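You operate a simulated robot arm through the tools that you are given. There is no shell and no other tool. Be economical: measure what you need, move in short steps, check, and stop when the job is done.

The job below is to be done with a simulated robot arm. You get a single attempt, and the scene is never put back.

## Task
Wind the rewind card's metres onto the core it names.
Fine: core on the air mandrel, fill to between 3 and 4.5 bar, shut the valve, wind, vent to zero.
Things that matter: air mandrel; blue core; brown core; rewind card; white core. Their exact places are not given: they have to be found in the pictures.

The check looks at the end state, three seconds after you hand in, the way a careful person would. Anything else that was tipped, shoved, dropped, spilled or broken makes it a failure.

## Robot
A 7-joint arm with a two-finger parallel gripper on a trunk, on a base that drives. Base frame: it is fixed to the floor where the robot stands at the start and does not move with it; the origin is under the middle of the robot, x ahead of it, y to its left, z up; the surface under the hand at the start is at about z = 880. Readings come in mm, rad, newtons and seconds.
Its first joint turns from -2.897 to 2.897 rad. Places, roughly: air mandrel [500, 0, 900]. Payload 3.43 kg.
Tool frame: the origin (TCP) lies between the finger pads and is the grasp point; the fingertips stand 34 mm ahead of it; z points along the fingers, y is the line along which they close. Largest opening 128 mm; finger width 24, thickness 12; the body of the gripper, 48 by 130 mm, starts 96 mm behind the TCP.
Orientation is that of the tool frame in the base frame, as a unit quaternion [x, y, z, w]. With the fingers straight down and closing along the base's y, the tool's x points along the base's -x, its y along +y and its z along -z.

## Interface
- The arm moves only by the tool drive_tool. Its argument "steps" is one flat list of numbers, 7 for each row, row after row: the shift along the tool's x, y, z in units of 20 mm (1.0 is 20 mm), then the turn, a rotation vector about the tool's x, y, z in units of 8 degrees (1.0 is 8 degrees), then the gripper command, from -1 (shut) to 1 (fully open), values between in proportion. In form: [dx, dy, dz, rx, ry, rz, grip, dx, dy, dz, rx, ry, rz, grip, ...]. A call has 1 to 20 rows; each row shifts and turns the commanded pose from where the row before left it, along the tool's axes as they then stand. A call with a number of a shift or a turn outside -1 to 1 is refused whole. A row lasts 0.2 s, in which the tool goes at most 50 mm and 0.15 rad; a call with a longer step from one row to the next is refused whole, and so is a gripper value outside its range. A pose out of reach is approached as far as the arm can. The call stops where the force on the tool passes 80 N (or 10 N more than at its start, if that is more) or the arm is blocked; 0.2 s more then pass. The fingers move at their own pace (about 153 mm/s each) and stop on an object; they squeeze with about 45 N. The grip force told is the motor's: it shows also when the fingers shut on nothing. Time passes only in rows, and 0.2 s behind the last, so rows that do not move let the fingers close. The reply holds the time, the measured pose of the TCP, the force on the tool along the base axes, the opening and the grip force, in the units named above and with some noise, with the torque about the TCP (base axes, N m) and any sound that the robot's microphone picked up, and new pictures: "pictures" is both (left out), scene, wrist or none.
- Cameras (640 x 400 px; columns grow to the right, rows downward): "scene" is now at [179.7, 188, 1360.8]; the picture's right is [-0.43, -0.90, 0.01], its down [-0.61, 0.29, -0.74] and it looks along [0.67, -0.32, -0.67] (base axes); focal length 214 px, centre (320, 200). "wrist" rides on the gripper at [76, -11, -160] in the tool frame; the picture's right is [0.15, 0.99, 0.00], its down [-0.88, 0.13, -0.46] and it looks along [-0.45, 0.07, 0.89] (tool axes); focal length 234 px, centre (320, 200).
- drive_base(legs): drives the robot by 1 to 6 legs, each [ahead, turn to the left] in mm and rad, along the robot's own axes; the way and the turn of a leg run together, so that a leg with both is an arc; at most 1500 mm and 3.142 rad a leg. The arm and the cameras ride along, it lands a little off, and it stops where it bumps. It gives what a move gives, and a new picture of the scene camera.
- pan_tilt(pan, tilt): turns the head with the scene camera to pan (to the left, within 2.094 rad either way) and tilt (down, from -0.506 to 1.204), counted from straight ahead of the robot. It gives what a move gives, and a new picture of the scene camera.
- locate(camera, pixels): for up to 12 pixels [column, row] of the newest picture of that camera ("zoom" is the newest enlarged one), the place [x, y, z] in the base frame of the surface seen there, good to about 2 mm, but the place of the scene camera against the robot may be out by one fixed shift of up to 18 mm in any direction. The clock stands still meanwhile.
- zoom(camera, box): a new picture of the part [left, top, right, bottom] of that camera's present view, enlarged. The clock stands still meanwhile.
- finish_job(): hands the job in; it is judged then, once.

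Keep the steps short. Do not move on a guess: measure, check each grasp and each placing, and mend mistakes. In all there are 80 turns and 260 pictures (those below and enlarged ones count). Leave the gripper open and the arm clear of the work at the hand-in unless told otherwise, and finish with a single line.

The tools are called after "Call:" as name(argument=value, ...) on one line, values as JSON. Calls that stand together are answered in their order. drive_tool: Moves the arm, as the interface text tells. Its arguments: {"type":"object","properties":{"steps":{"type":"array","items":{"type":"number"}},"pictures":{"type":"string","enum":["both","scene","wrist","none"]}},"required":["steps"]} The other tools are called the same way: drive_base (legs) drives the base; pan_tilt (pan, tilt) turns the head that bears the scene camera; locate (camera, pixels) gives the place of the surface under pixels of a picture; zoom (camera, box) takes an enlarged picture of a part of a camera's view; finish_job () hands the job in.

At the start:

```text
time_s: 0.0
tool_pos: [667.6, -34.1, 1267.9]
ee_rot: [0.004, 1.0, 0.0, -0.001]
force: [0.3, 0.4, 0.2]
moment: [0.02, 0.03, 0.01]
width: 127.7
grip_force: 0.0
robot x, y, heading: [2.2, 0.5, 0.0]
head pan, tilt: [-0.447, 0.724]
```

scene: 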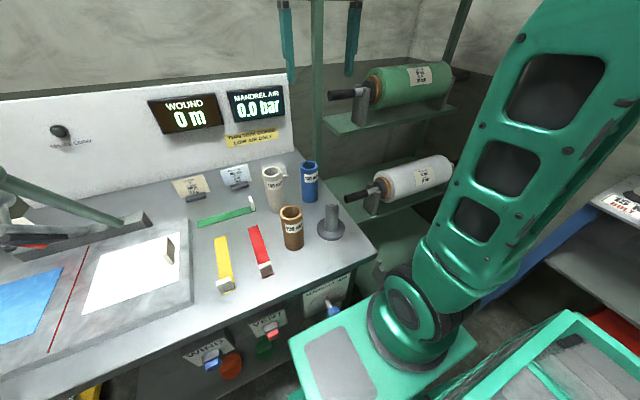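
wrist: 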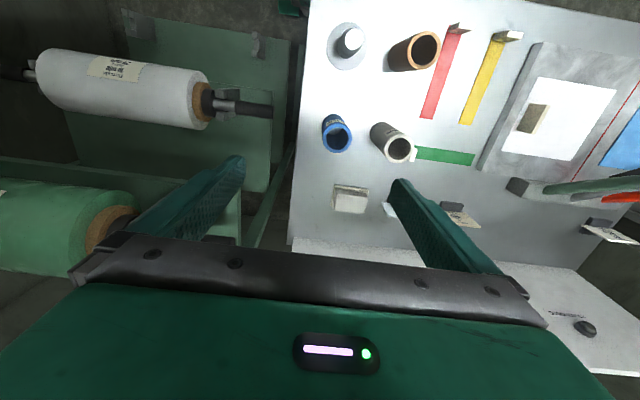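

I see three cores, a mandrel, cards, displays and front-panel controls. First I zoom in on the cards and controls.

Call:
zoom(camera="scene", box=[160, 140, 360, 265])

Call:
zoom(camera="scene", box=[170, 270, 370, 395])

Call:
zoom(camera="scene", box=[140, 80, 300, 180])

Call:
zoom(camera="scene", box=[160, 165, 260, 228])

```text
3.20 times, centred on (260, 202) of scene
```

zoom: 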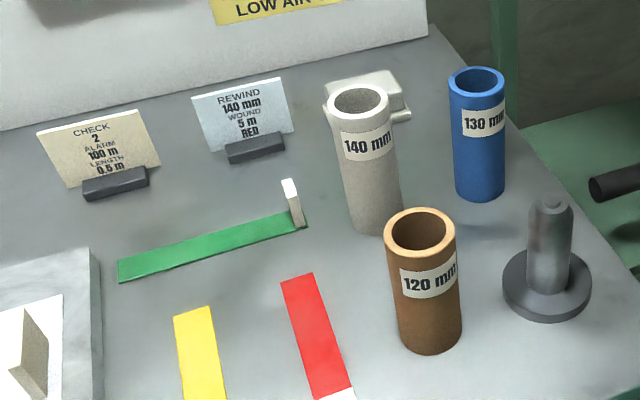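

```text
3.20 times, centred on (270, 332) of scene
```

zoom: 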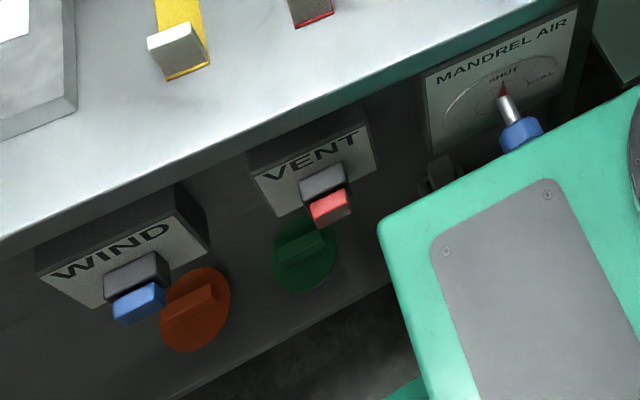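

```text
4.00 times, centred on (220, 130) of scene
```

zoom: 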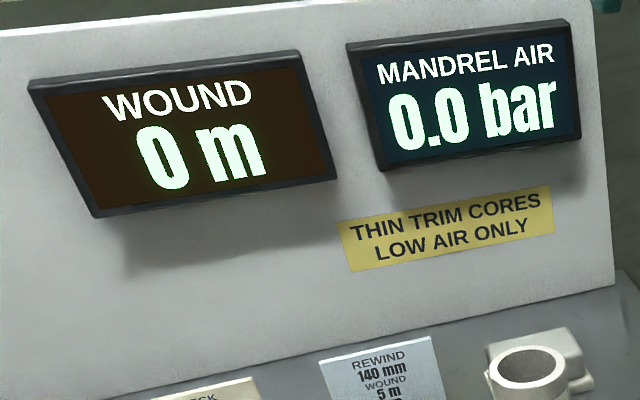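

```text
6.35 times, centred on (210, 196) of scene
```

zoom: 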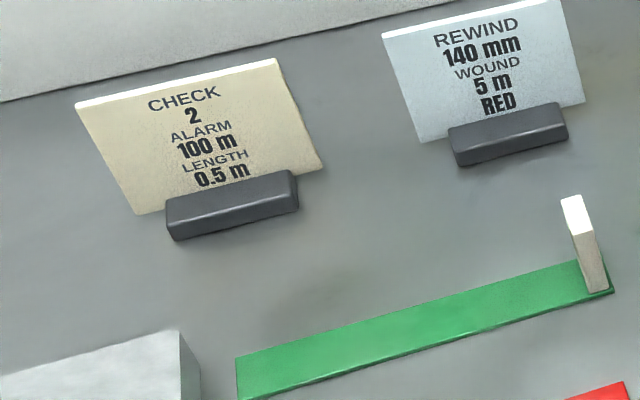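

The card names the 140 mm core (white) and 5 m. Now I measure the cores, mandrel, valve lever and buttons in the scene picture.

Call:
locate(camera="scene", pixels=[[332, 207], [340, 236], [322, 230], [272, 171], [279, 209], [291, 211], [310, 165], [293, 245], [212, 357], [272, 332], [327, 302], [334, 312]])

Call:
locate(camera="wrist", pixels=[[351, 37], [345, 60], [388, 130], [398, 149], [412, 55], [424, 50], [337, 135], [346, 200], [330, 55], [365, 55], [346, 25], [350, 42]])

Call:
zoom(camera="wrist", box=[300, 0, 480, 220])

```text
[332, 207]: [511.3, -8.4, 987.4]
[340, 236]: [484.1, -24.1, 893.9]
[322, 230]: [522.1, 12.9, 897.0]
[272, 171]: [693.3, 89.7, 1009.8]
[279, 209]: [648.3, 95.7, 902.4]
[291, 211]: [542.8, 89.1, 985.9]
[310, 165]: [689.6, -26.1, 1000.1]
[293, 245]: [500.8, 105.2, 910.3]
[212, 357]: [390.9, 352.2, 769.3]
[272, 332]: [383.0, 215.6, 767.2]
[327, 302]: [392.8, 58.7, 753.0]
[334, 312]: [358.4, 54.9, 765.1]
```

```text
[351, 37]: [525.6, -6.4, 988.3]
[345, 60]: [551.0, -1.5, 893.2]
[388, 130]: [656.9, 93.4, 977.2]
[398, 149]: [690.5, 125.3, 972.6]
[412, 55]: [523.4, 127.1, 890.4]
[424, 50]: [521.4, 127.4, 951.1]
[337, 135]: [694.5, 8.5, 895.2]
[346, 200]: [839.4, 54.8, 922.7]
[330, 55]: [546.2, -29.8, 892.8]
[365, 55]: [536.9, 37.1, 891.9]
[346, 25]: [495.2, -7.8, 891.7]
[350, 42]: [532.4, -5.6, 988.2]
```

```text
1.82 times, centred on (390, 110) of wrist
```

zoom: 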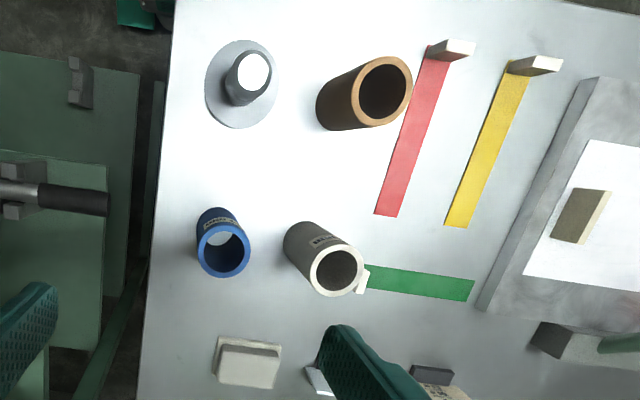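

The wrist picture shows the rim of the white core in the zoom around (337,270). I measure rim points, mandrel top points and flange edges there.

Call:
locate(camera="zoom", pixels=[[313, 271], [360, 268], [337, 247], [337, 293], [240, 70], [267, 70], [253, 55], [253, 88], [207, 84], [274, 84], [240, 126], [300, 300]])

```text
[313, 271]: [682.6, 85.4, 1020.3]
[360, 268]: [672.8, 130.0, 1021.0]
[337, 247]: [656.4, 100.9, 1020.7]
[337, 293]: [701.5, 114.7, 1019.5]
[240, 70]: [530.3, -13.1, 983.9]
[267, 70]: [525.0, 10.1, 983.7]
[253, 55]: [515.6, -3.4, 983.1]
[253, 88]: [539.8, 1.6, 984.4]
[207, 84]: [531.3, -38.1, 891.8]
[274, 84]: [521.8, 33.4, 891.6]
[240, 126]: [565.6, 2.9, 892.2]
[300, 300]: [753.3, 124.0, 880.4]
```

The white core's centre is about (678.5, 107.5) with its top at 1021, and the mandrel's is about (527, -1). I move over the white core at z 1120 with the gripper open.

Call:
drive_tool(steps=[-0.07, 0.88, 0.9, 0, 0, 0, 1, -0.07, 0.88, 0.9, 0, 0, 0, 1, -0.07, 0.88, 0.9, 0, 0, 0, 1, -0.07, 0.88, 0.9, 0, 0, 0, 1, -0.07, 0.88, 0.9, 0, 0, 0, 1, -0.07, 0.88, 0.9, 0, 0, 0, 1, -0.07, 0.88, 0.9, 0, 0, 0, 1, -0.07, 0.88, 0.9, 0, 0, 0, 1, 0, 0, 0, 0, 0, 0, 1])

```text
time_s: 2.0
tool_pos: [664.1, 107.1, 1129.2]
ee_rot: [0.004, 1.0, 0.001, 0.007]
force: [-0.1, -0.7, -0.3]
moment: [0.0, 0.03, 0.0]
width: 128.2
grip_force: 0.1
robot x, y, heading: [-1.7, 0.1, 0.002]
head pan, tilt: [-0.447, 0.724]
```

scene: 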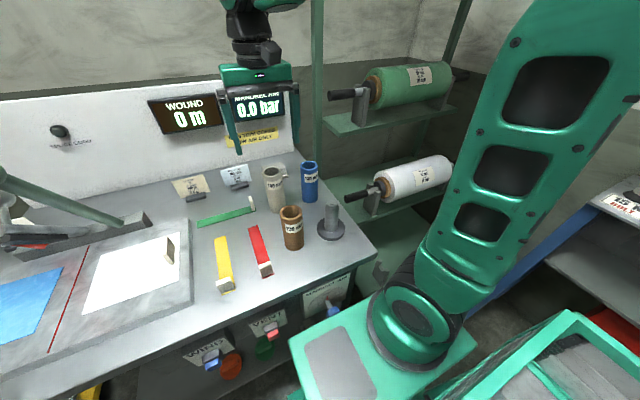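
wrist: 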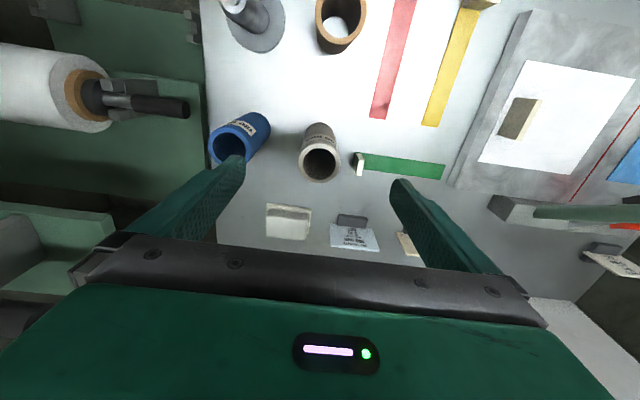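

I re-measure the rim of the white and blue cores from here before descending.

Call:
zoom(camera="wrist", box=[200, 90, 440, 240])

```text
2.67 times, centred on (320, 165) of wrist
```

zoom: 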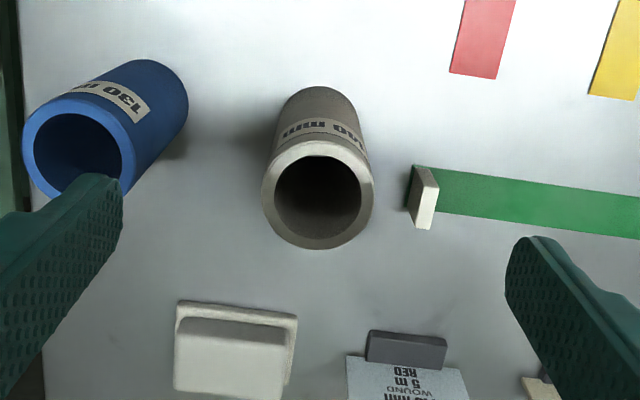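

Call:
locate(camera="zoom", pixels=[[269, 195], [367, 195], [318, 149], [318, 243], [29, 150], [129, 145], [75, 102], [423, 180], [235, 350], [240, 320], [405, 345]])

```text
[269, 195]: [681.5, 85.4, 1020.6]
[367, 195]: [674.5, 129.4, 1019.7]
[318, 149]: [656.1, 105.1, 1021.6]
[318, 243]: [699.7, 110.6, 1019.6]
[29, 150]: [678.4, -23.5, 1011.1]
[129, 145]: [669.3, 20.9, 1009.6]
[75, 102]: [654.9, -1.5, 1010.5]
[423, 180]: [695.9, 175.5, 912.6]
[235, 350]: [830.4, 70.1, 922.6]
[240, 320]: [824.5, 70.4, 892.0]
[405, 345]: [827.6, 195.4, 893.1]
```

White centre is (678, 107.5) and the blue edge is at y≈23, so I narrow the opening to 90 mm. I shift +14 mm in x, correct the slight tilt, and lower part of the way.

Call:
drive_tool(steps=[-0.7, 0, 0, 0, 0.1, 0, 0.4, 0, 0, 0, 0, 0, 0, 0.4, 0, 0, 1, 0, 0, 0, 0.4, 0, 0, 1, 0, 0, 0, 0.4, 0, 0, 1, 0, 0, 0, 0.4, 0, 0, 0, 0, 0, 0, 0.4, 0, 0, 0, 0, 0, 0, 0.4], pictures="wrist")

```text
time_s: 3.6
tool_pos: [679.2, 107.0, 1071.6]
ee_rot: [0.003, 1.0, 0.001, -0.001]
force: [0.5, -0.5, -0.2]
moment: [-0.01, -0.01, -0.04]
width: 89.7
grip_force: 0.0
robot x, y, heading: [-0.8, 5.4, -0.005]
head pan, tilt: [-0.447, 0.724]
```

wrist: 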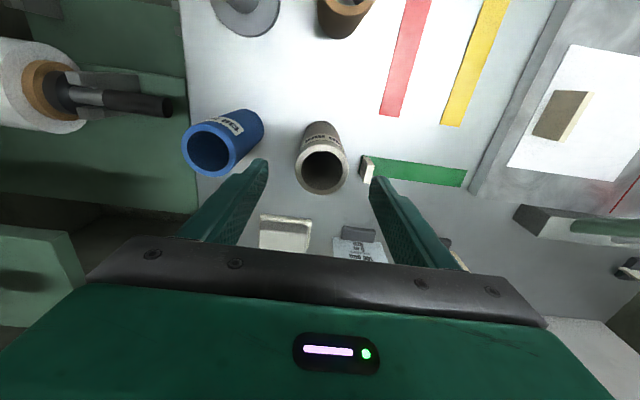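

Pose is on target (679, 107). I lower 80 mm, to about z 991.

Call:
drive_tool(steps=[0, 0, 1, 0, 0, 0, 0.4, 0, 0, 1, 0, 0, 0, 0.4, 0, 0, 1, 0, 0, 0, 0.4, 0, 0, 1, 0, 0, 0, 0.4, 0, 0, 0, 0, 0, 0, 0.4, 0, 0, 0, 0, 0, 0, 0.4])

```text
time_s: 5.0
tool_pos: [678.4, 106.6, 991.3]
ee_rot: [0.003, 1.0, 0.0, -0.001]
force: [0.1, 0.3, 0.1]
moment: [0.02, -0.03, -0.02]
width: 89.5
grip_force: 0.1
robot x, y, heading: [1.5, 4.9, 0.001]
head pan, tilt: [-0.447, 0.724]
```

scene: 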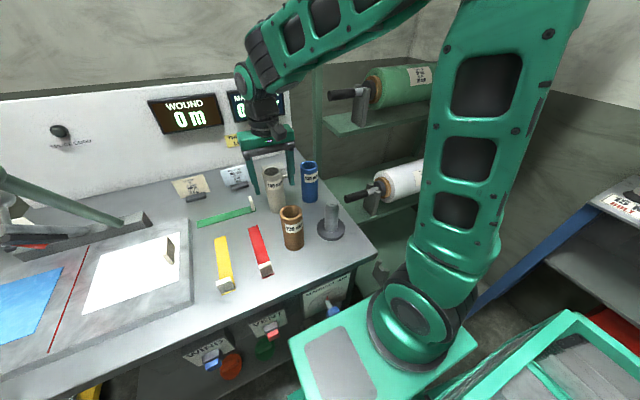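
wrist: 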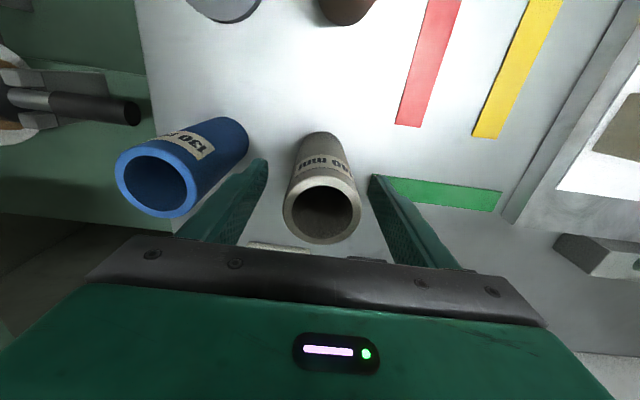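

The fingers straddle the white core. I close and lift a little.

Call:
drive_tool(steps=[0, 0, 0, 0, 0, 0, -1, 0, 0, 0, 0, 0, 0, -1, 0, 0, 0, 0, 0, 0, -1, 0, 0, -1, 0, 0, 0, -1, 0, 0, -1, 0, 0, 0, -1, 0, 0, -1, 0, 0, 0, -1, 0, 0, -1, 0, 0, 0, -1, 0, 0, -1, 0, 0, 0, -1, 0, 0, -1, 0, 0, 0, -1, 0, 0, -1, 0, 0, 0, -1, 0, 0, -1, 0, 0, 0, -1, 0, 0, 0, 0, 0, 0, -1, 0, 0, 0, 0, 0, 0, -1])

```text
time_s: 7.8
tool_pos: [679.3, 105.8, 1150.1]
ee_rot: [0.003, 1.0, 0.0, -0.001]
force: [0.9, 0.0, -0.6]
moment: [0.0, 0.03, -0.06]
width: 50.8
grip_force: 45.3
robot x, y, heading: [-0.1, 2.2, -0.003]
head pan, tilt: [-0.447, 0.724]
```

scene: 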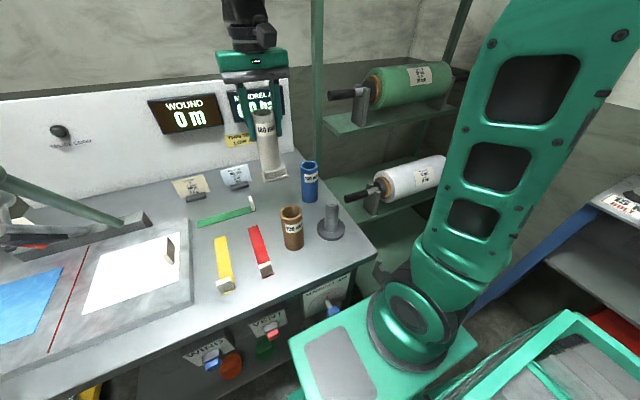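
wrist: 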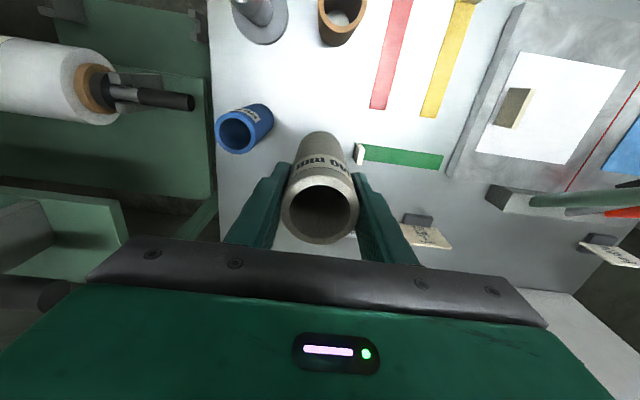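

The core is held (50.8 mm, 45 N). I measure where its axis sits relative to the TCP, and check that it hangs upright.

Call:
zoom(camera="wrist", box=[240, 110, 400, 260])

Call:
locate(camera="wrist", pixels=[[286, 208], [355, 208], [320, 175], [320, 241], [318, 150], [318, 140], [253, 5], [266, 5], [259, 40], [237, 22]])

```text
2.67 times, centred on (320, 185) of wrist
```

zoom: 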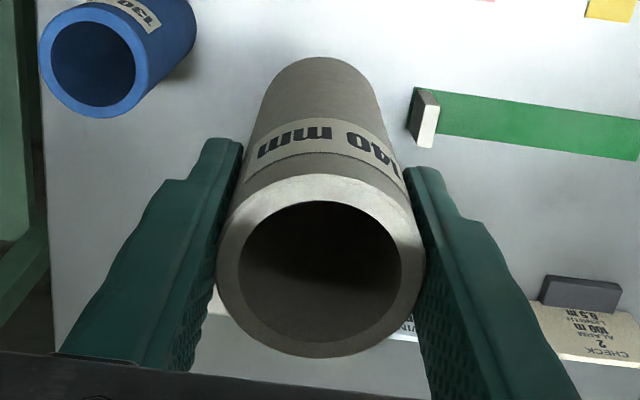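

```text
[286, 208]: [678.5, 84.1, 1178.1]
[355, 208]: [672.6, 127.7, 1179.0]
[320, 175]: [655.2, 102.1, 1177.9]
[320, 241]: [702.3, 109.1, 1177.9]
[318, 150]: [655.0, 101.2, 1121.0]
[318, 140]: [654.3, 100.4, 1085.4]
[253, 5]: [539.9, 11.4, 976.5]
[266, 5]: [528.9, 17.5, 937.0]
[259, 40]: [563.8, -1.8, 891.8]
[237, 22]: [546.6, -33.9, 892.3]
```

The core hangs upright and centred on the TCP. I move to about (605, -1), so the wrist camera sits right above the mandrel for a precise fix.

Call:
drive_tool(steps=[0.62, -0.89, 0, 0, 0, 0, -1, 0.62, -0.89, 0, 0, 0, 0, -1, 0.62, -0.89, 0, 0, 0, 0, -1, 0.62, -0.89, 0, 0, 0, 0, -1, 0.62, -0.89, 0, 0, 0, 0, -1, 0.62, -0.89, 0, 0, 0, 0, -1, 0, 0, 0, 0, 0, 0, -1, 0, 0, 0, 0, 0, 0, -1], pictures="wrist")

Call:
zoom(camera="wrist", box=[220, 0, 420, 125])

```text
time_s: 9.6
tool_pos: [605.0, 0.2, 1150.0]
ee_rot: [0.003, 1.0, -0.001, -0.001]
force: [0.0, -0.2, -0.6]
moment: [-0.03, 0.01, -0.03]
width: 50.6
grip_force: 45.1
robot x, y, heading: [-0.9, 5.4, -0.002]
head pan, tilt: [-0.447, 0.724]
```

wrist: 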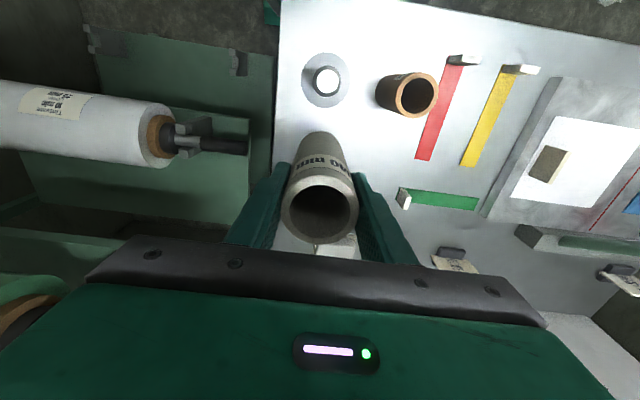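

```text
3.20 times, centred on (320, 62) of wrist
```

zoom: 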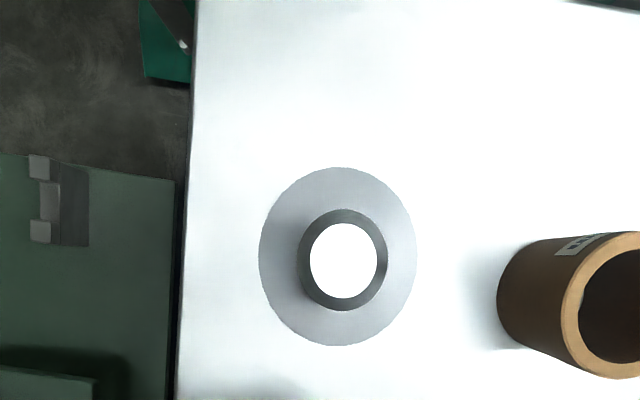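

Call:
locate(camera="zoom", pixels=[[313, 260], [374, 260], [344, 227], [344, 294], [343, 260], [262, 256], [412, 256], [337, 170], [337, 342], [300, 258], [386, 258]])

```text
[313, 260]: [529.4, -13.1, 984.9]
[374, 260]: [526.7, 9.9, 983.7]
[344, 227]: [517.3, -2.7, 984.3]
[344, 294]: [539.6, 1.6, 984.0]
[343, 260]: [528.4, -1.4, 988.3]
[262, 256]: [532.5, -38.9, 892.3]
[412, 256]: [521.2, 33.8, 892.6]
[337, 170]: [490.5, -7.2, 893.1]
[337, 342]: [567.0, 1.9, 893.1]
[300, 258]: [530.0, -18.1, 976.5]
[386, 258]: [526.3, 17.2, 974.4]
```

Mandrel axis is (528.2, -1.2) and the flange is at z 892.5. I move the core over it and check.

Call:
drive_tool(steps=[0.8, -0.02, 0, 0, 0, 0, -1, 0.8, -0.02, 0, 0, 0, 0, -1, 0.8, -0.02, 0, 0, 0, 0, -1, 0.8, -0.02, 0, 0, 0, 0, -1, 0.61, -0.01, 0, 0, 0, 0, -1, 0, 0, 0, 0, 0, 0, -1, 0, 0, 0, 0, 0, 0, -1])

Call:
locate(camera="wrist", pixels=[[286, 208], [355, 208], [320, 175], [320, 241]])

```text
time_s: 11.2
tool_pos: [528.1, -0.8, 1151.6]
ee_rot: [0.003, 1.0, 0.001, -0.001]
force: [1.0, 0.4, -0.7]
moment: [-0.02, -0.03, 0.02]
width: 50.7
grip_force: 44.5
robot x, y, heading: [0.8, 1.5, 0.004]
head pan, tilt: [-0.447, 0.724]
```

scene: 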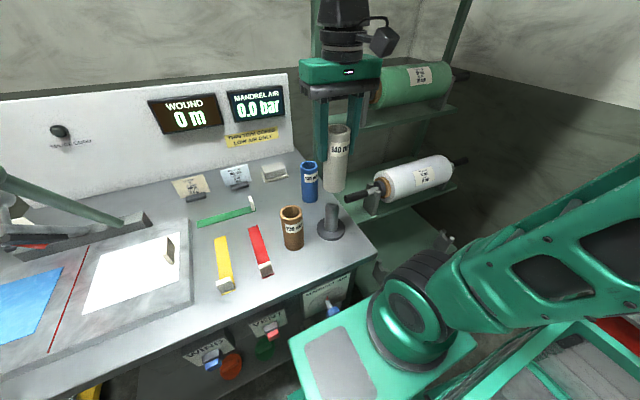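
wrist: 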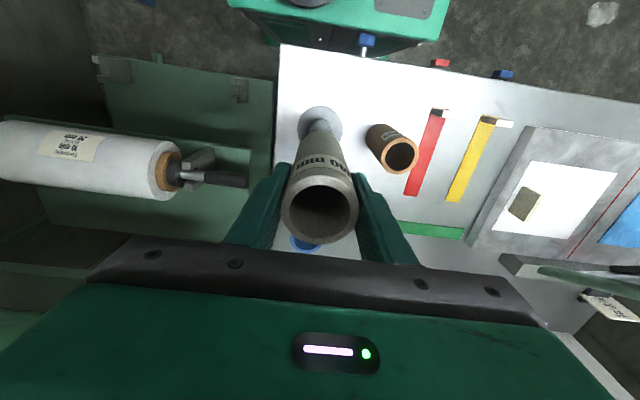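

```text
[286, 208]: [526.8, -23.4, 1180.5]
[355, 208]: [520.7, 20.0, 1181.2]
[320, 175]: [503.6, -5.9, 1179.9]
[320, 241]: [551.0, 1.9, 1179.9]
```

Core axis is about (527.3, -1.7), within 1 mm of the mandrel. I nudge it and lower to just short of the post.

Call:
drive_tool(steps=[-0.04, 0.02, 0.8, 0, 0, 0, -1, 0, 0, 0.8, 0, 0, 0, -1, 0, 0, 0.5, 0, 0, 0, -1, 0, 0, 0, 0, 0, 0, -1, 0, 0, 0, 0, 0, 0, -1])

Call:
zoom(camera="scene", box=[290, 120, 390, 250])

Call:
zoom(camera="wrist", box=[260, 90, 380, 180])

```text
time_s: 12.4
tool_pos: [529.3, -1.7, 1108.5]
ee_rot: [0.004, 1.0, -0.001, 0.0]
force: [0.4, 0.8, 0.5]
moment: [0.01, 0.01, -0.02]
width: 50.7
grip_force: 44.9
robot x, y, heading: [2.3, 2.2, 0.0]
head pan, tilt: [-0.447, 0.724]
```

scene: 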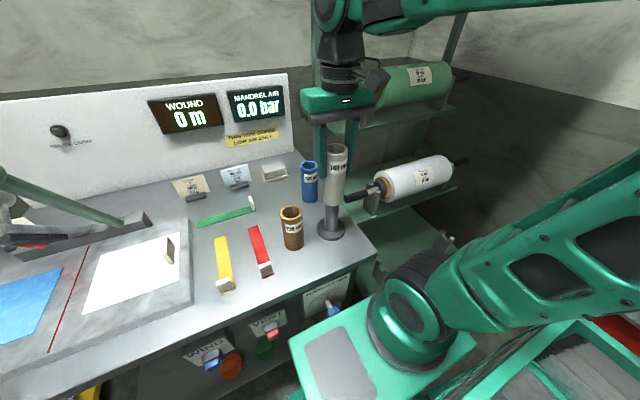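
wrist: 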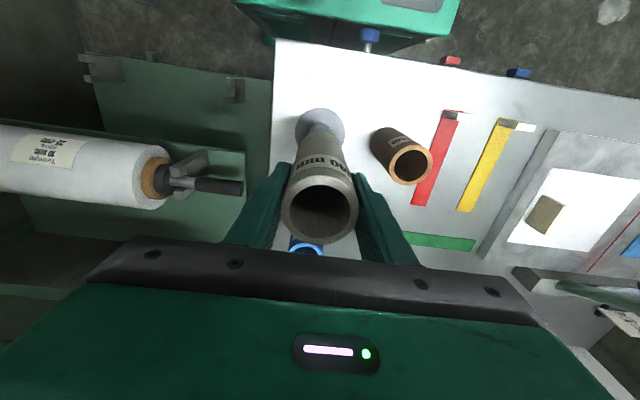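

```text
3.08 times, centred on (340, 185) of scene
```

zoom: 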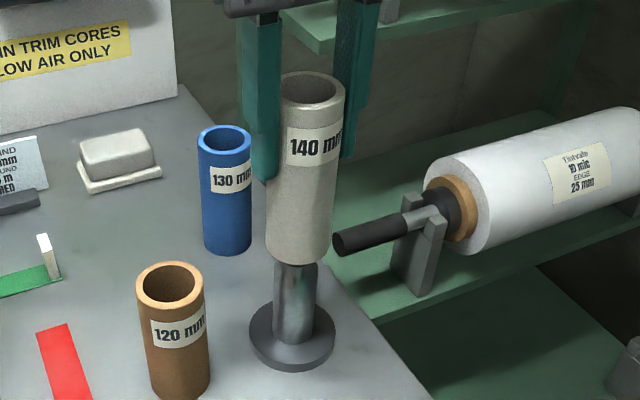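

```text
4.44 times, centred on (320, 135) of wrist
```

zoom: 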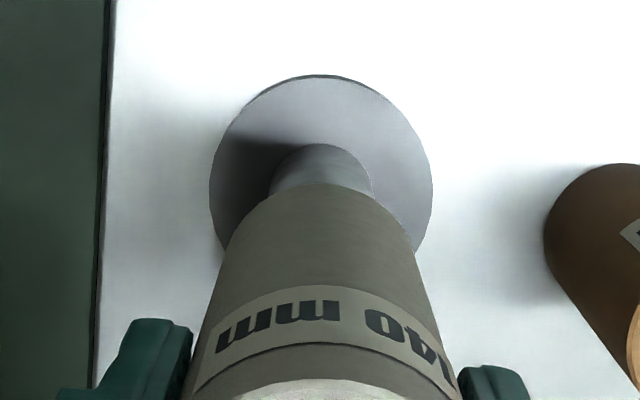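

It looks aligned. I go down 24 mm in small steps to enter the post, watching the force.

Call:
drive_tool(steps=[0, 0, 0.3, 0, 0, 0, -1, 0, 0, 0.3, 0, 0, 0, -1, 0, 0, 0.3, 0, 0, 0, -1, 0, 0, 0.3, 0, 0, 0, -1, 0, 0, 0, 0, 0, 0, -1], pictures="none")

```text
time_s: 13.6
tool_pos: [528.6, -1.3, 1085.4]
ee_rot: [0.004, 1.0, 0.0, -0.001]
force: [0.5, 0.0, -0.7]
moment: [0.0, -0.02, 0.0]
width: 50.8
grip_force: 45.3
robot x, y, heading: [-2.8, 5.2, -0.001]
head pan, tilt: [-0.447, 0.724]
```

No force: the core is over the post. I lower on to about z 1012.

Call:
drive_tool(steps=[0, 0, 0.5, 0, 0, 0, -1, 0, 0, 0.5, 0, 0, 0, -1, 0, 0, 0.5, 0, 0, 0, -1, 0, 0, 0.5, 0, 0, 0, -1, 0, 0, 0.5, 0, 0, 0, -1, 0, 0, 0.5, 0, 0, 0, -1, 0, 0, 0.5, 0, 0, 0, -1, 0, 0, 0, 0, 0, 0, -1])

```text
time_s: 15.4
tool_pos: [529.2, -0.7, 1015.7]
ee_rot: [0.003, 1.0, 0.0, -0.001]
force: [0.8, 1.1, -0.5]
moment: [-0.02, -0.01, 0.02]
width: 50.9
grip_force: 45.1
robot x, y, heading: [-0.6, 3.9, 0.0]
head pan, tilt: [-0.447, 0.724]
```

scene: 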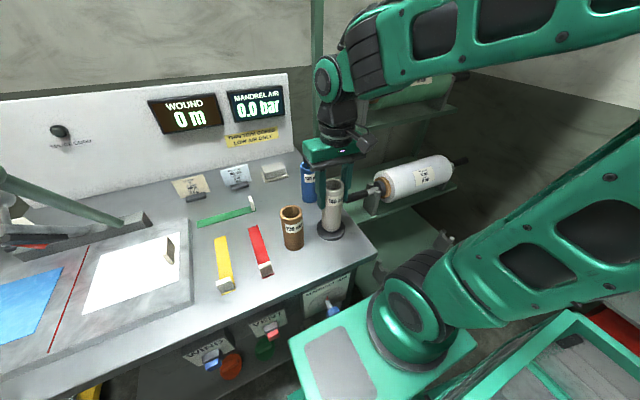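
wrist: 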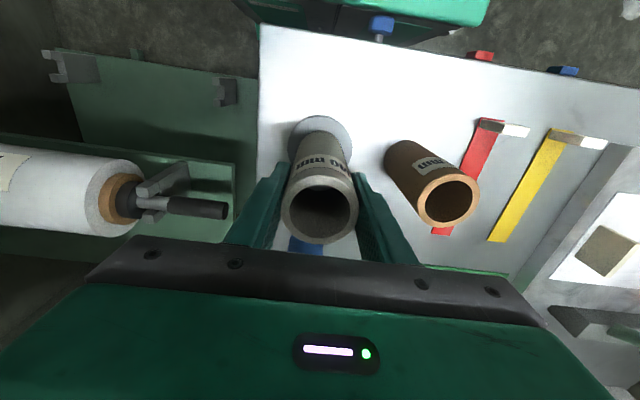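

About 10 mm remains. I go down in 2 mm steps.

Call:
drive_tool(steps=[0, 0, 0.1, 0, 0, 0, -1, 0, 0, 0.1, 0, 0, 0, -1, 0, 0, 0.1, 0, 0, 0, -1, 0, 0, 0.1, 0, 0, 0, -1, 0, 0, 0.1, 0, 0, 0, -1, 0, 0, 0, 0, 0, 0, -1], pictures="none")

```text
time_s: 16.8
tool_pos: [527.2, -0.8, 1004.2]
ee_rot: [0.004, 1.0, -0.001, -0.001]
force: [-0.4, -4.7, 6.3]
moment: [-0.62, -0.05, -0.02]
width: 50.9
grip_force: 45.0
robot x, y, heading: [-1.3, -0.6, 0.001]
head pan, tilt: [-0.447, 0.724]
```

Light contact (6 N) at z 1004 matches the expected seat. I press 1 mm more, then open to 90 mm (brown core is near), and look.

Call:
drive_tool(steps=[0, 0, 0.05, 0, 0, 0, -1, 0, 0, 0, 0, 0, 0, -1, 0, 0, 0, 0, 0, 0, 0.2, 0, 0, 0, 0, 0, 0, 0.2, 0, 0, 0, 0, 0, 0, 0.2])

Call:
zoom(camera="scene", box=[280, 150, 380, 250])

```text
time_s: 18.0
tool_pos: [528.3, -0.7, 1005.1]
ee_rot: [0.004, 1.0, 0.0, -0.001]
force: [-0.3, 0.2, -0.4]
moment: [-0.02, 0.02, 0.0]
width: 76.8
grip_force: 0.0
robot x, y, heading: [4.3, 1.5, -0.001]
head pan, tilt: [-0.447, 0.724]
```

scene: 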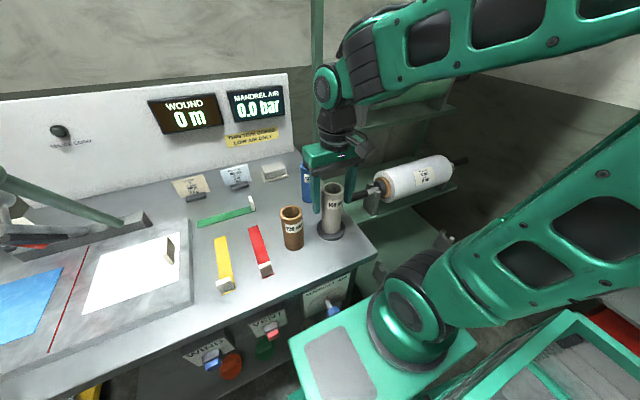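
wrist: 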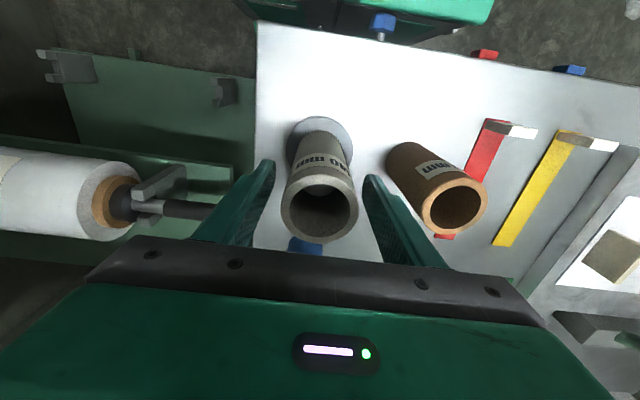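

```text
4.00 times, centred on (330, 200) of scene
```

zoom: 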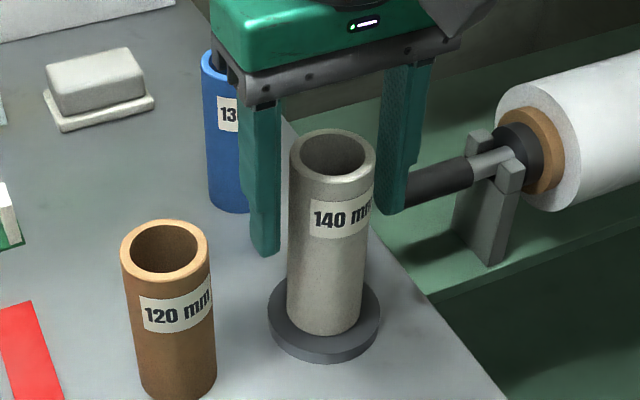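

The core is seated on the flange. I raise the arm 180 mm clear.

Call:
drive_tool(steps=[0, 0, -0.6, 0, 0, 0, 0.2, 0, 0, -1, 0, 0, 0, 0.2, 0, 0, -1, 0, 0, 0, 0.2, 0, 0, -1, 0, 0, 0, 0.2, 0, 0, -1, 0, 0, 0, 0.2, 0, 0, -1, 0, 0, 0, 0.2, 0, 0, -1, 0, 0, 0, 0.2, 0, 0, -1, 0, 0, 0, 0.2, 0, 0, -1, 0, 0, 0, 0.2, 0, 0, -1, 0, 0, 0, 0.2, 0, 0, 0, 0, 0, 0, 0.2], pictures="scene")

```text
time_s: 20.4
tool_pos: [529.0, -0.5, 1198.4]
ee_rot: [0.004, 1.0, 0.0, -0.002]
force: [-0.2, 0.8, -0.8]
moment: [-0.03, -0.02, 0.01]
width: 77.2
grip_force: 0.0
robot x, y, heading: [-2.2, -0.5, 0.003]
head pan, tilt: [-0.447, 0.724]
```

scene: 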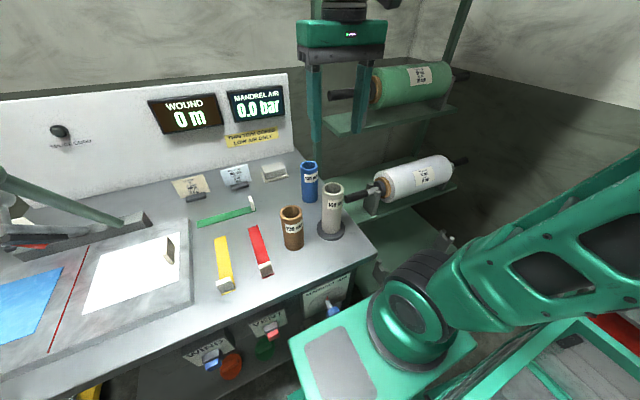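

The controls are on the bench front (x≈390), too near, so I need to back up. I check the room behind first.

Call:
pan_tilt(pan=-2.09, tilt=0.7)

Call:
pan_tilt(pan=2.09, tilt=0.7)

```text
time_s: 22.1
tool_pos: [528.5, 0.5, 1197.7]
ee_rot: [0.004, 1.0, 0.0, -0.001]
force: [0.3, 0.2, 0.3]
moment: [0.02, 0.01, 0.04]
width: 77.2
grip_force: 0.0
robot x, y, heading: [0.9, 1.7, 0.001]
head pan, tilt: [-2.089, 0.7]
```

scene: 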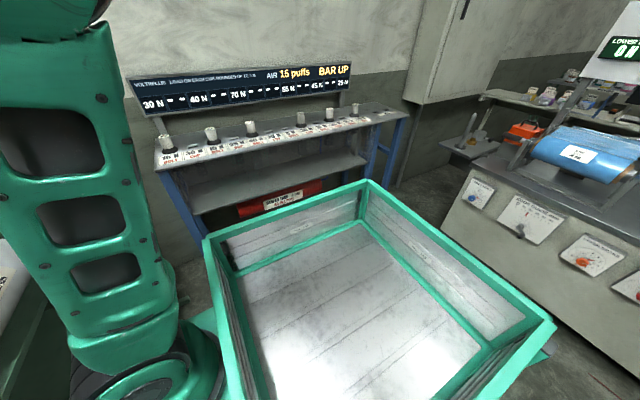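

```text
time_s: 25.5
tool_pos: [530.0, -1.7, 1196.9]
ee_rot: [0.004, 1.0, 0.0, -0.001]
force: [0.6, -0.4, 0.0]
moment: [0.05, 0.0, 0.0]
width: 77.1
grip_force: 0.1
robot x, y, heading: [1.9, -0.5, 0.004]
head pan, tilt: [2.089, 0.7]
```

scene: 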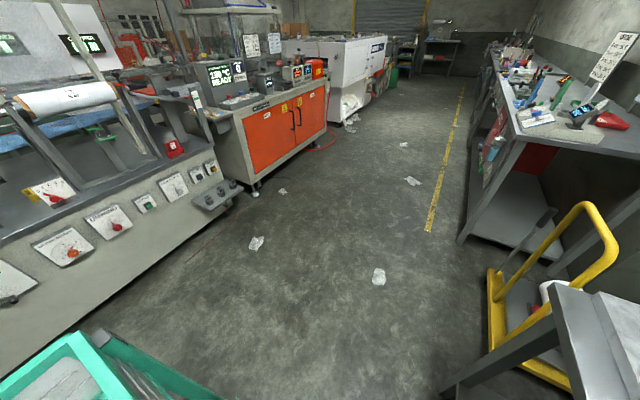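

Behind the crate there is a machine. I measure its distance.

Call:
locate(camera="scene", pixels=[[20, 375], [100, 305], [180, 250], [215, 200], [70, 250], [20, 290], [60, 345], [110, 330], [470, 240], [580, 320]])

```text
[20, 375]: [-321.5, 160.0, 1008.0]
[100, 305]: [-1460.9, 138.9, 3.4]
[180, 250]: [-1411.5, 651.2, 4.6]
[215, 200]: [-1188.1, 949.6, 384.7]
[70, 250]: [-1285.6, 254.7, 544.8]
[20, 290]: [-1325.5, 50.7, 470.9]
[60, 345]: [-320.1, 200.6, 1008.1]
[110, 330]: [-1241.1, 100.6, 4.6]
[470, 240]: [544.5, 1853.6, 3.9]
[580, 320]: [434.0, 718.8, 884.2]
```

I check the rear corner of the robot's crate before backing.

Call:
pan_tilt(pan=-2.09, tilt=0.9)

Call:
locate(camera="scene", pixels=[[550, 270], [365, 130], [210, 185], [540, 285], [620, 300], [500, 190], [450, 350]])

```text
time_s: 28.9
tool_pos: [529.5, 0.0, 1197.7]
ee_rot: [0.004, 1.0, 0.0, -0.001]
force: [-1.1, 0.1, -0.3]
moment: [0.0, -0.02, 0.01]
width: 76.6
grip_force: 0.0
robot x, y, heading: [-3.7, 2.8, 0.004]
head pan, tilt: [-2.089, 0.901]
```

scene: 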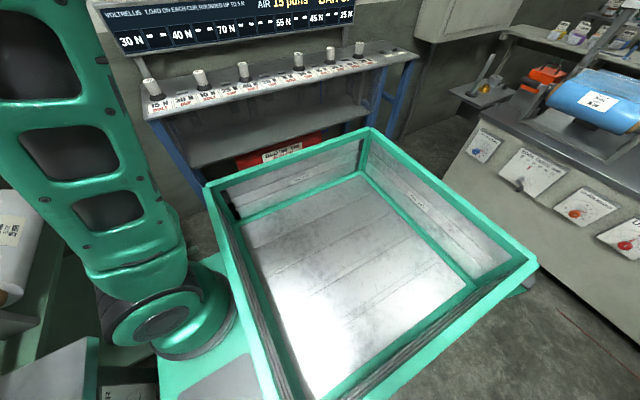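

```text
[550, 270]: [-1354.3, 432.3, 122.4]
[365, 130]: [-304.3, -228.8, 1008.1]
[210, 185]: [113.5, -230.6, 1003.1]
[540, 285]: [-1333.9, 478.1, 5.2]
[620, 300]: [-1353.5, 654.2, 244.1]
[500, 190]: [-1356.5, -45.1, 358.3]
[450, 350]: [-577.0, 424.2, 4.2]
```

The crate's rear is at x≈-320 and the machine at about -1200, so there is space. I check the side bench clearance too.

Call:
locate(camera="scene", pixels=[[150, 118], [410, 55], [195, 205], [375, 120], [170, 150], [545, 95], [480, 105]])

```text
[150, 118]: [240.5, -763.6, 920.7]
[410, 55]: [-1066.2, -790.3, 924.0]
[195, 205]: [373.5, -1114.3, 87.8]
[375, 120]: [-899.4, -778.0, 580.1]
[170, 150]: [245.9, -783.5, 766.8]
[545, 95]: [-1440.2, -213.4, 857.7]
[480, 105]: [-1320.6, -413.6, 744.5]
```

Everything is clear. I back up 350 mm, then look at the front panel.

Call:
drive_base(legs=[[-350, 0]])

Call:
pan_tilt(pan=-0.2, tilt=0.75)

```text
time_s: 31.2
tool_pos: [176.8, -0.0, 1197.5]
ee_rot: [0.002, 1.0, 0.0, -0.001]
force: [-0.2, -0.8, 1.3]
moment: [0.01, 0.0, 0.01]
width: 76.7
grip_force: 0.1
robot x, y, heading: [-354.2, 1.9, 0.006]
head pan, tilt: [-2.089, 0.901]
```

scene: 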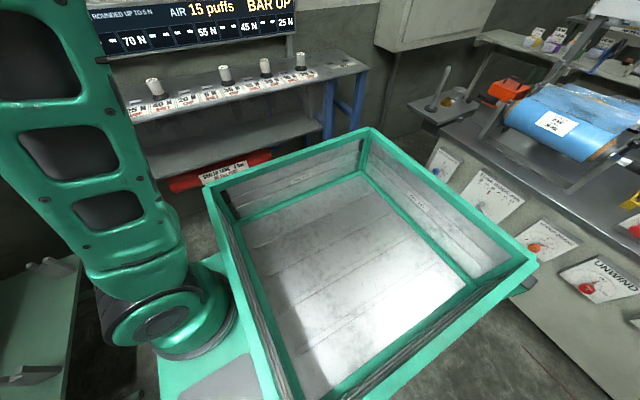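

```text
time_s: 33.0
tool_pos: [161.8, 0.5, 1202.8]
ee_rot: [0.002, 1.0, 0.001, 0.005]
force: [0.1, 0.6, 0.5]
moment: [0.01, 0.01, -0.04]
width: 77.0
grip_force: 0.2
robot x, y, heading: [-354.5, 2.1, 0.007]
head pan, tilt: [-0.201, 0.75]
```

scene: 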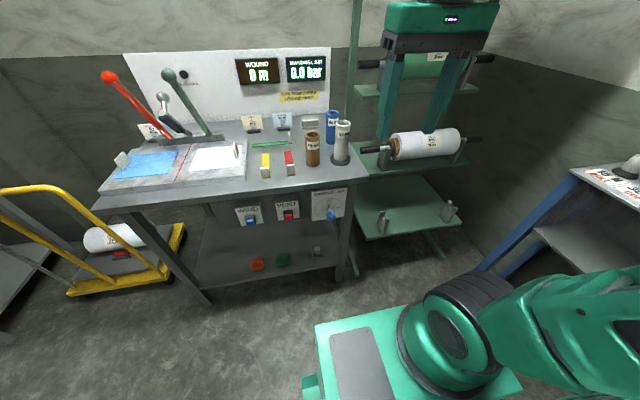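

Now the controls are all visible. I zoom in on them.

Call:
zoom(camera="scene", box=[220, 170, 360, 258])

Call:
zoom(camera="scene", box=[300, 180, 350, 225])

```text
4.55 times, centred on (290, 214) of scene
```

zoom: 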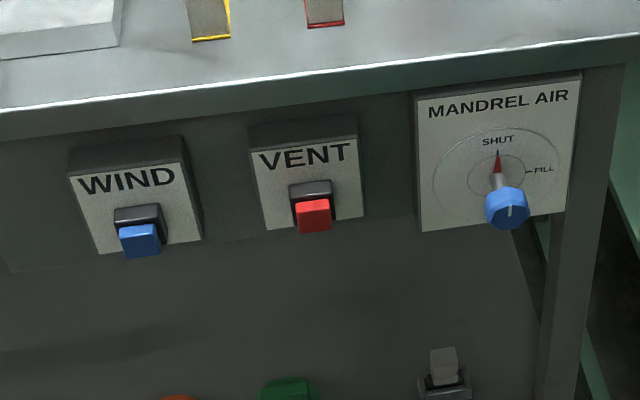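

```text
8.89 times, centred on (325, 202) of scene
```

zoom: 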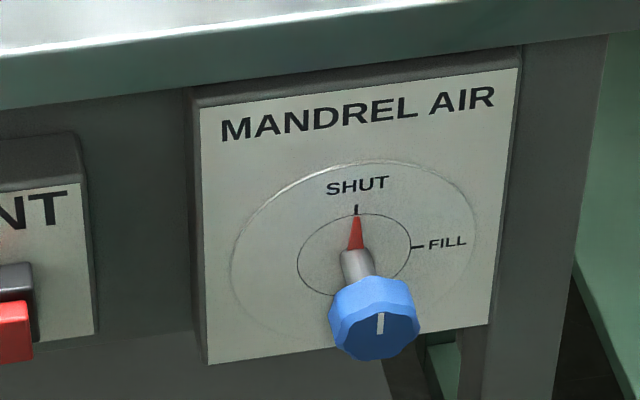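

The valve is a rotary knob (SHUT up, FILL to the right); WIND and VENT are push buttons. I locate them and the bench edge.

Call:
locate(camera="scene", pixels=[[331, 214], [331, 218], [327, 200], [250, 223], [251, 226], [288, 217], [289, 219], [322, 185], [300, 184], [342, 160], [343, 124], [240, 215]])

Call:
locate(camera="zoom", pixels=[[373, 335], [335, 320], [412, 320], [375, 290], [360, 262], [356, 235], [250, 280], [440, 120], [440, 280], [300, 30], [20, 330], [300, 70]])

```text
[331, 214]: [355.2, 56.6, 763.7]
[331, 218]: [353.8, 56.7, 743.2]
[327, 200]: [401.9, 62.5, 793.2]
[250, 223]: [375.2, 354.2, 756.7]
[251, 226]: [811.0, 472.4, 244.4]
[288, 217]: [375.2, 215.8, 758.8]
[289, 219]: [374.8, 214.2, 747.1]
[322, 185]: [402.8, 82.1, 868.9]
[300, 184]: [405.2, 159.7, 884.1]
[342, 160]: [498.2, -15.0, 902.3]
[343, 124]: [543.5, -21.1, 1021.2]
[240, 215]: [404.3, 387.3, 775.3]
```

```text
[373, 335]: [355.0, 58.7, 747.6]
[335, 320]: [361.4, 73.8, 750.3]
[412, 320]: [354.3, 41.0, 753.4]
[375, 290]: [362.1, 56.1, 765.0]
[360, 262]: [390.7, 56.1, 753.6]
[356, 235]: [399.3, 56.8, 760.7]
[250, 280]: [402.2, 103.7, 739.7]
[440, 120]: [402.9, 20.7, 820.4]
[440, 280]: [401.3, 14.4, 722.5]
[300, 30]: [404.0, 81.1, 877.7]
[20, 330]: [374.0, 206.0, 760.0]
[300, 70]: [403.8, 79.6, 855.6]
```

Plan: approach the knob horizontally. I first move the tool forward to x≈300 at z 1200 and pitch it from down to pointing forward (+x).

Call:
drive_tool(steps=[-1, 0, 0, 0, 0, 0, 0.2, -1, 0, 0, 0, 0, 0, 0.2, -1, 0, 0, 0, 0, 0, 0.2, -1, 0, 0, 0, 0, 0, 0.2, -1, 0, 0, 0, 0, 0, 0.2, -1, 0, 0, 0, 0, 0, 0.2, -0.6, 0, 0, 0, 0, 0, 0.2, 0, 0, 0, 0, -0.94, 0, 0.2, 0, 0, 0, 0, -0.94, 0, 0.2, 0, 0, 0, 0, -0.94, 0, 0.2, 0, 0, 0, 0, -0.94, 0, 0.2, 0, 0, 0, 0, -0.94, 0, 0.2, 0, 0, 0, 0, -0.94, 0, 0.2, 0, 0, 0, 0, -0.94, 0, 0.2, 0, 0, 0, 0, -0.94, 0, 0.2, 0, 0, 0, 0, -0.94, 0, 0.2, 0, 0, 0, 0, -0.94, 0, 0.2, 0, 0, 0, 0, -0.94, 0, 0.2, 0, 0, 0, 0, -0.94, 0, 0.2, 0, 0, 0, 0, 0, 0, 0.2])

```text
time_s: 37.2
tool_pos: [336.2, 28.6, 1225.7]
ee_rot: [0.002, 0.702, 0.0, 0.712]
force: [0.3, -0.3, -0.9]
moment: [0.02, 0.03, -0.01]
width: 76.8
grip_force: 0.1
out of reach, approached as far as the arm can: row 18, 19
robot x, y, heading: [-353.1, 4.3, 0.003]
head pan, tilt: [-0.201, 0.75]
```

scene: 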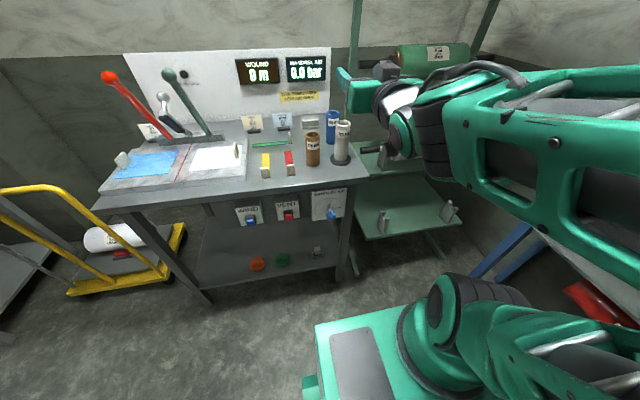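
wrist: 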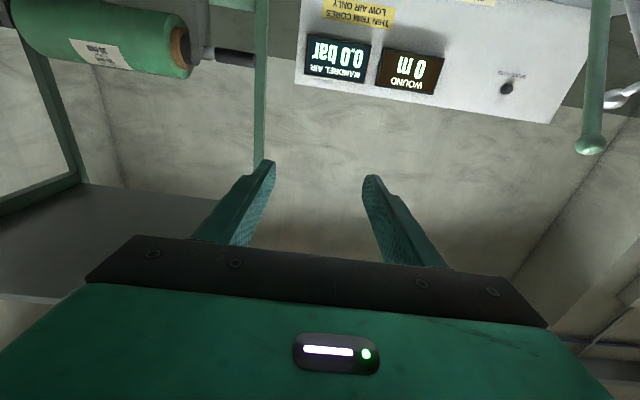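

The tool is horizontal at (336, 29, 1226). I lower it while drawing back in x, to stay clear of bench and knob.

Call:
drive_tool(steps=[0.5, 0, -1, 0, 0, 0, 0.2, 1, 0, -0.8, 0, 0, 0, 0.2, 1, 0.1, -0.5, 0, 0, 0, 0.2, 1, 0.1, 0, 0, 0, 0, 0.2, 1, 0.1, 0, 0, 0, 0, 0.2, 1, 0.1, 0, 0, 0, 0, 0.2, 1, 0.1, 0, 0, 0, 0, 0.2, 1, 0.1, 0, 0, 0, 0, 0.2, 1, 0.1, 0, 0, 0, 0, 0.2, 1, 0.1, 0, 0, 0, 0, 0.2, 0, 0, 0, 0, 0, 0, 0.2])

```text
time_s: 39.6
tool_pos: [354.3, 59.6, 1199.6]
ee_rot: [0.001, 0.701, -0.001, 0.713]
force: [0.7, 1.0, -0.5]
moment: [-0.01, -0.02, 0.02]
width: 76.8
grip_force: 0.0
out of reach, approached as far as the arm can: row 1, 2, 3, 4, 5, 6, 7, 8, 9, 10
robot x, y, heading: [-352.9, 4.5, 0.004]
head pan, tilt: [-0.201, 0.75]
```

scene: 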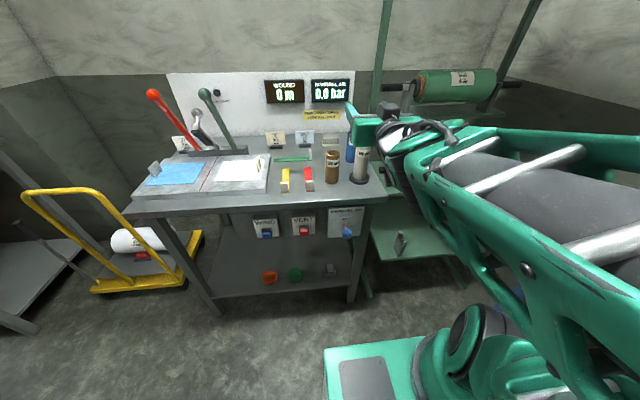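
wrist: 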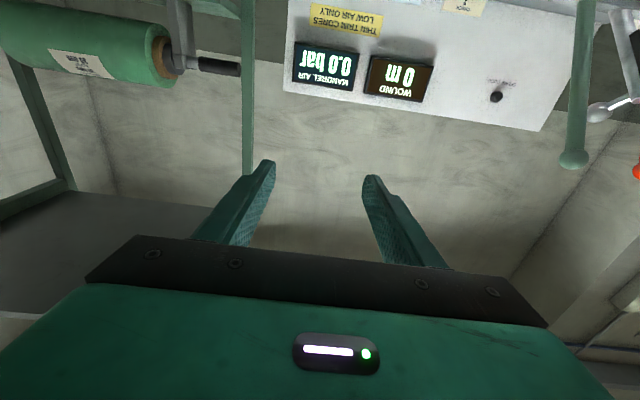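

The wrist is at its limit in this posture: lowering isn't possible from straight in front. The hand needs to come in with the robot off to the left. I first pitch the tool back down and draw it in.

Call:
drive_tool(steps=[0, 0, 0, 0, 0.95, 0, 0.2, 0, 0, 0, 0, 0.95, 0, 0.2, 0, 0, 0, 0, 0.95, 0, 0.2, 0, 0, 0, 0, 0.95, 0, 0.2, 0, 0, 0, 0, 0.95, 0, 0.2, 0, 0, 0, 0, 0.95, 0, 0.2, 0, 0, 0, 0, 0.95, 0, 0.2, 0, 0, 0, 0, 0.95, 0, 0.2, 0, 0, 0, 0, 0.95, 0, 0.2, 0, 0, 0, 0, 0.95, 0, 0.2, 0, 0, 0, 0, 0.95, 0, 0.2, 0, 0, 0, 0, 0.94, 0, 0.2, 1, 0, 0, 0, 0, 0, 0.2, 1, 0, 0, 0, 0, 0, 0.2, 1, 0, 0, 0, 0, 0, 0.2, 1, 0, 0, 0, 0, 0, 0.2, 1, 0, 0, 0, 0, 0, 0.2, 1, 0, 0, 0, 0, 0, 0.2, 0, 0, 0, 0, 0, 0, 0.2], pictures="scene")

Call:
locate(camera="scene", pixels=[[30, 195], [110, 285], [200, 235], [190, 290], [60, 240], [100, 250]])

```text
time_s: 43.6
tool_pos: [241.0, 63.4, 1198.9]
ee_rot: [-0.027, 1.0, 0.003, 0.0]
force: [0.0, 0.3, -0.4]
moment: [-0.09, -0.02, -0.01]
width: 77.0
grip_force: 0.1
robot x, y, heading: [-352.5, -2.6, 0.001]
head pan, tilt: [-0.201, 0.75]
```

scene: 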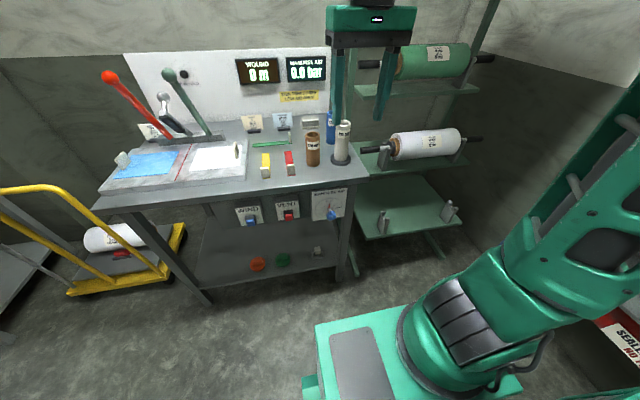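

```text
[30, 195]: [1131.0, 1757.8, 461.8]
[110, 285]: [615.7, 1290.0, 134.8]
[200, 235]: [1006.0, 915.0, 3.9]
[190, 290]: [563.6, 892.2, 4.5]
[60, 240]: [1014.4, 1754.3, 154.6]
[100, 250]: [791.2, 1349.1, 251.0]
```

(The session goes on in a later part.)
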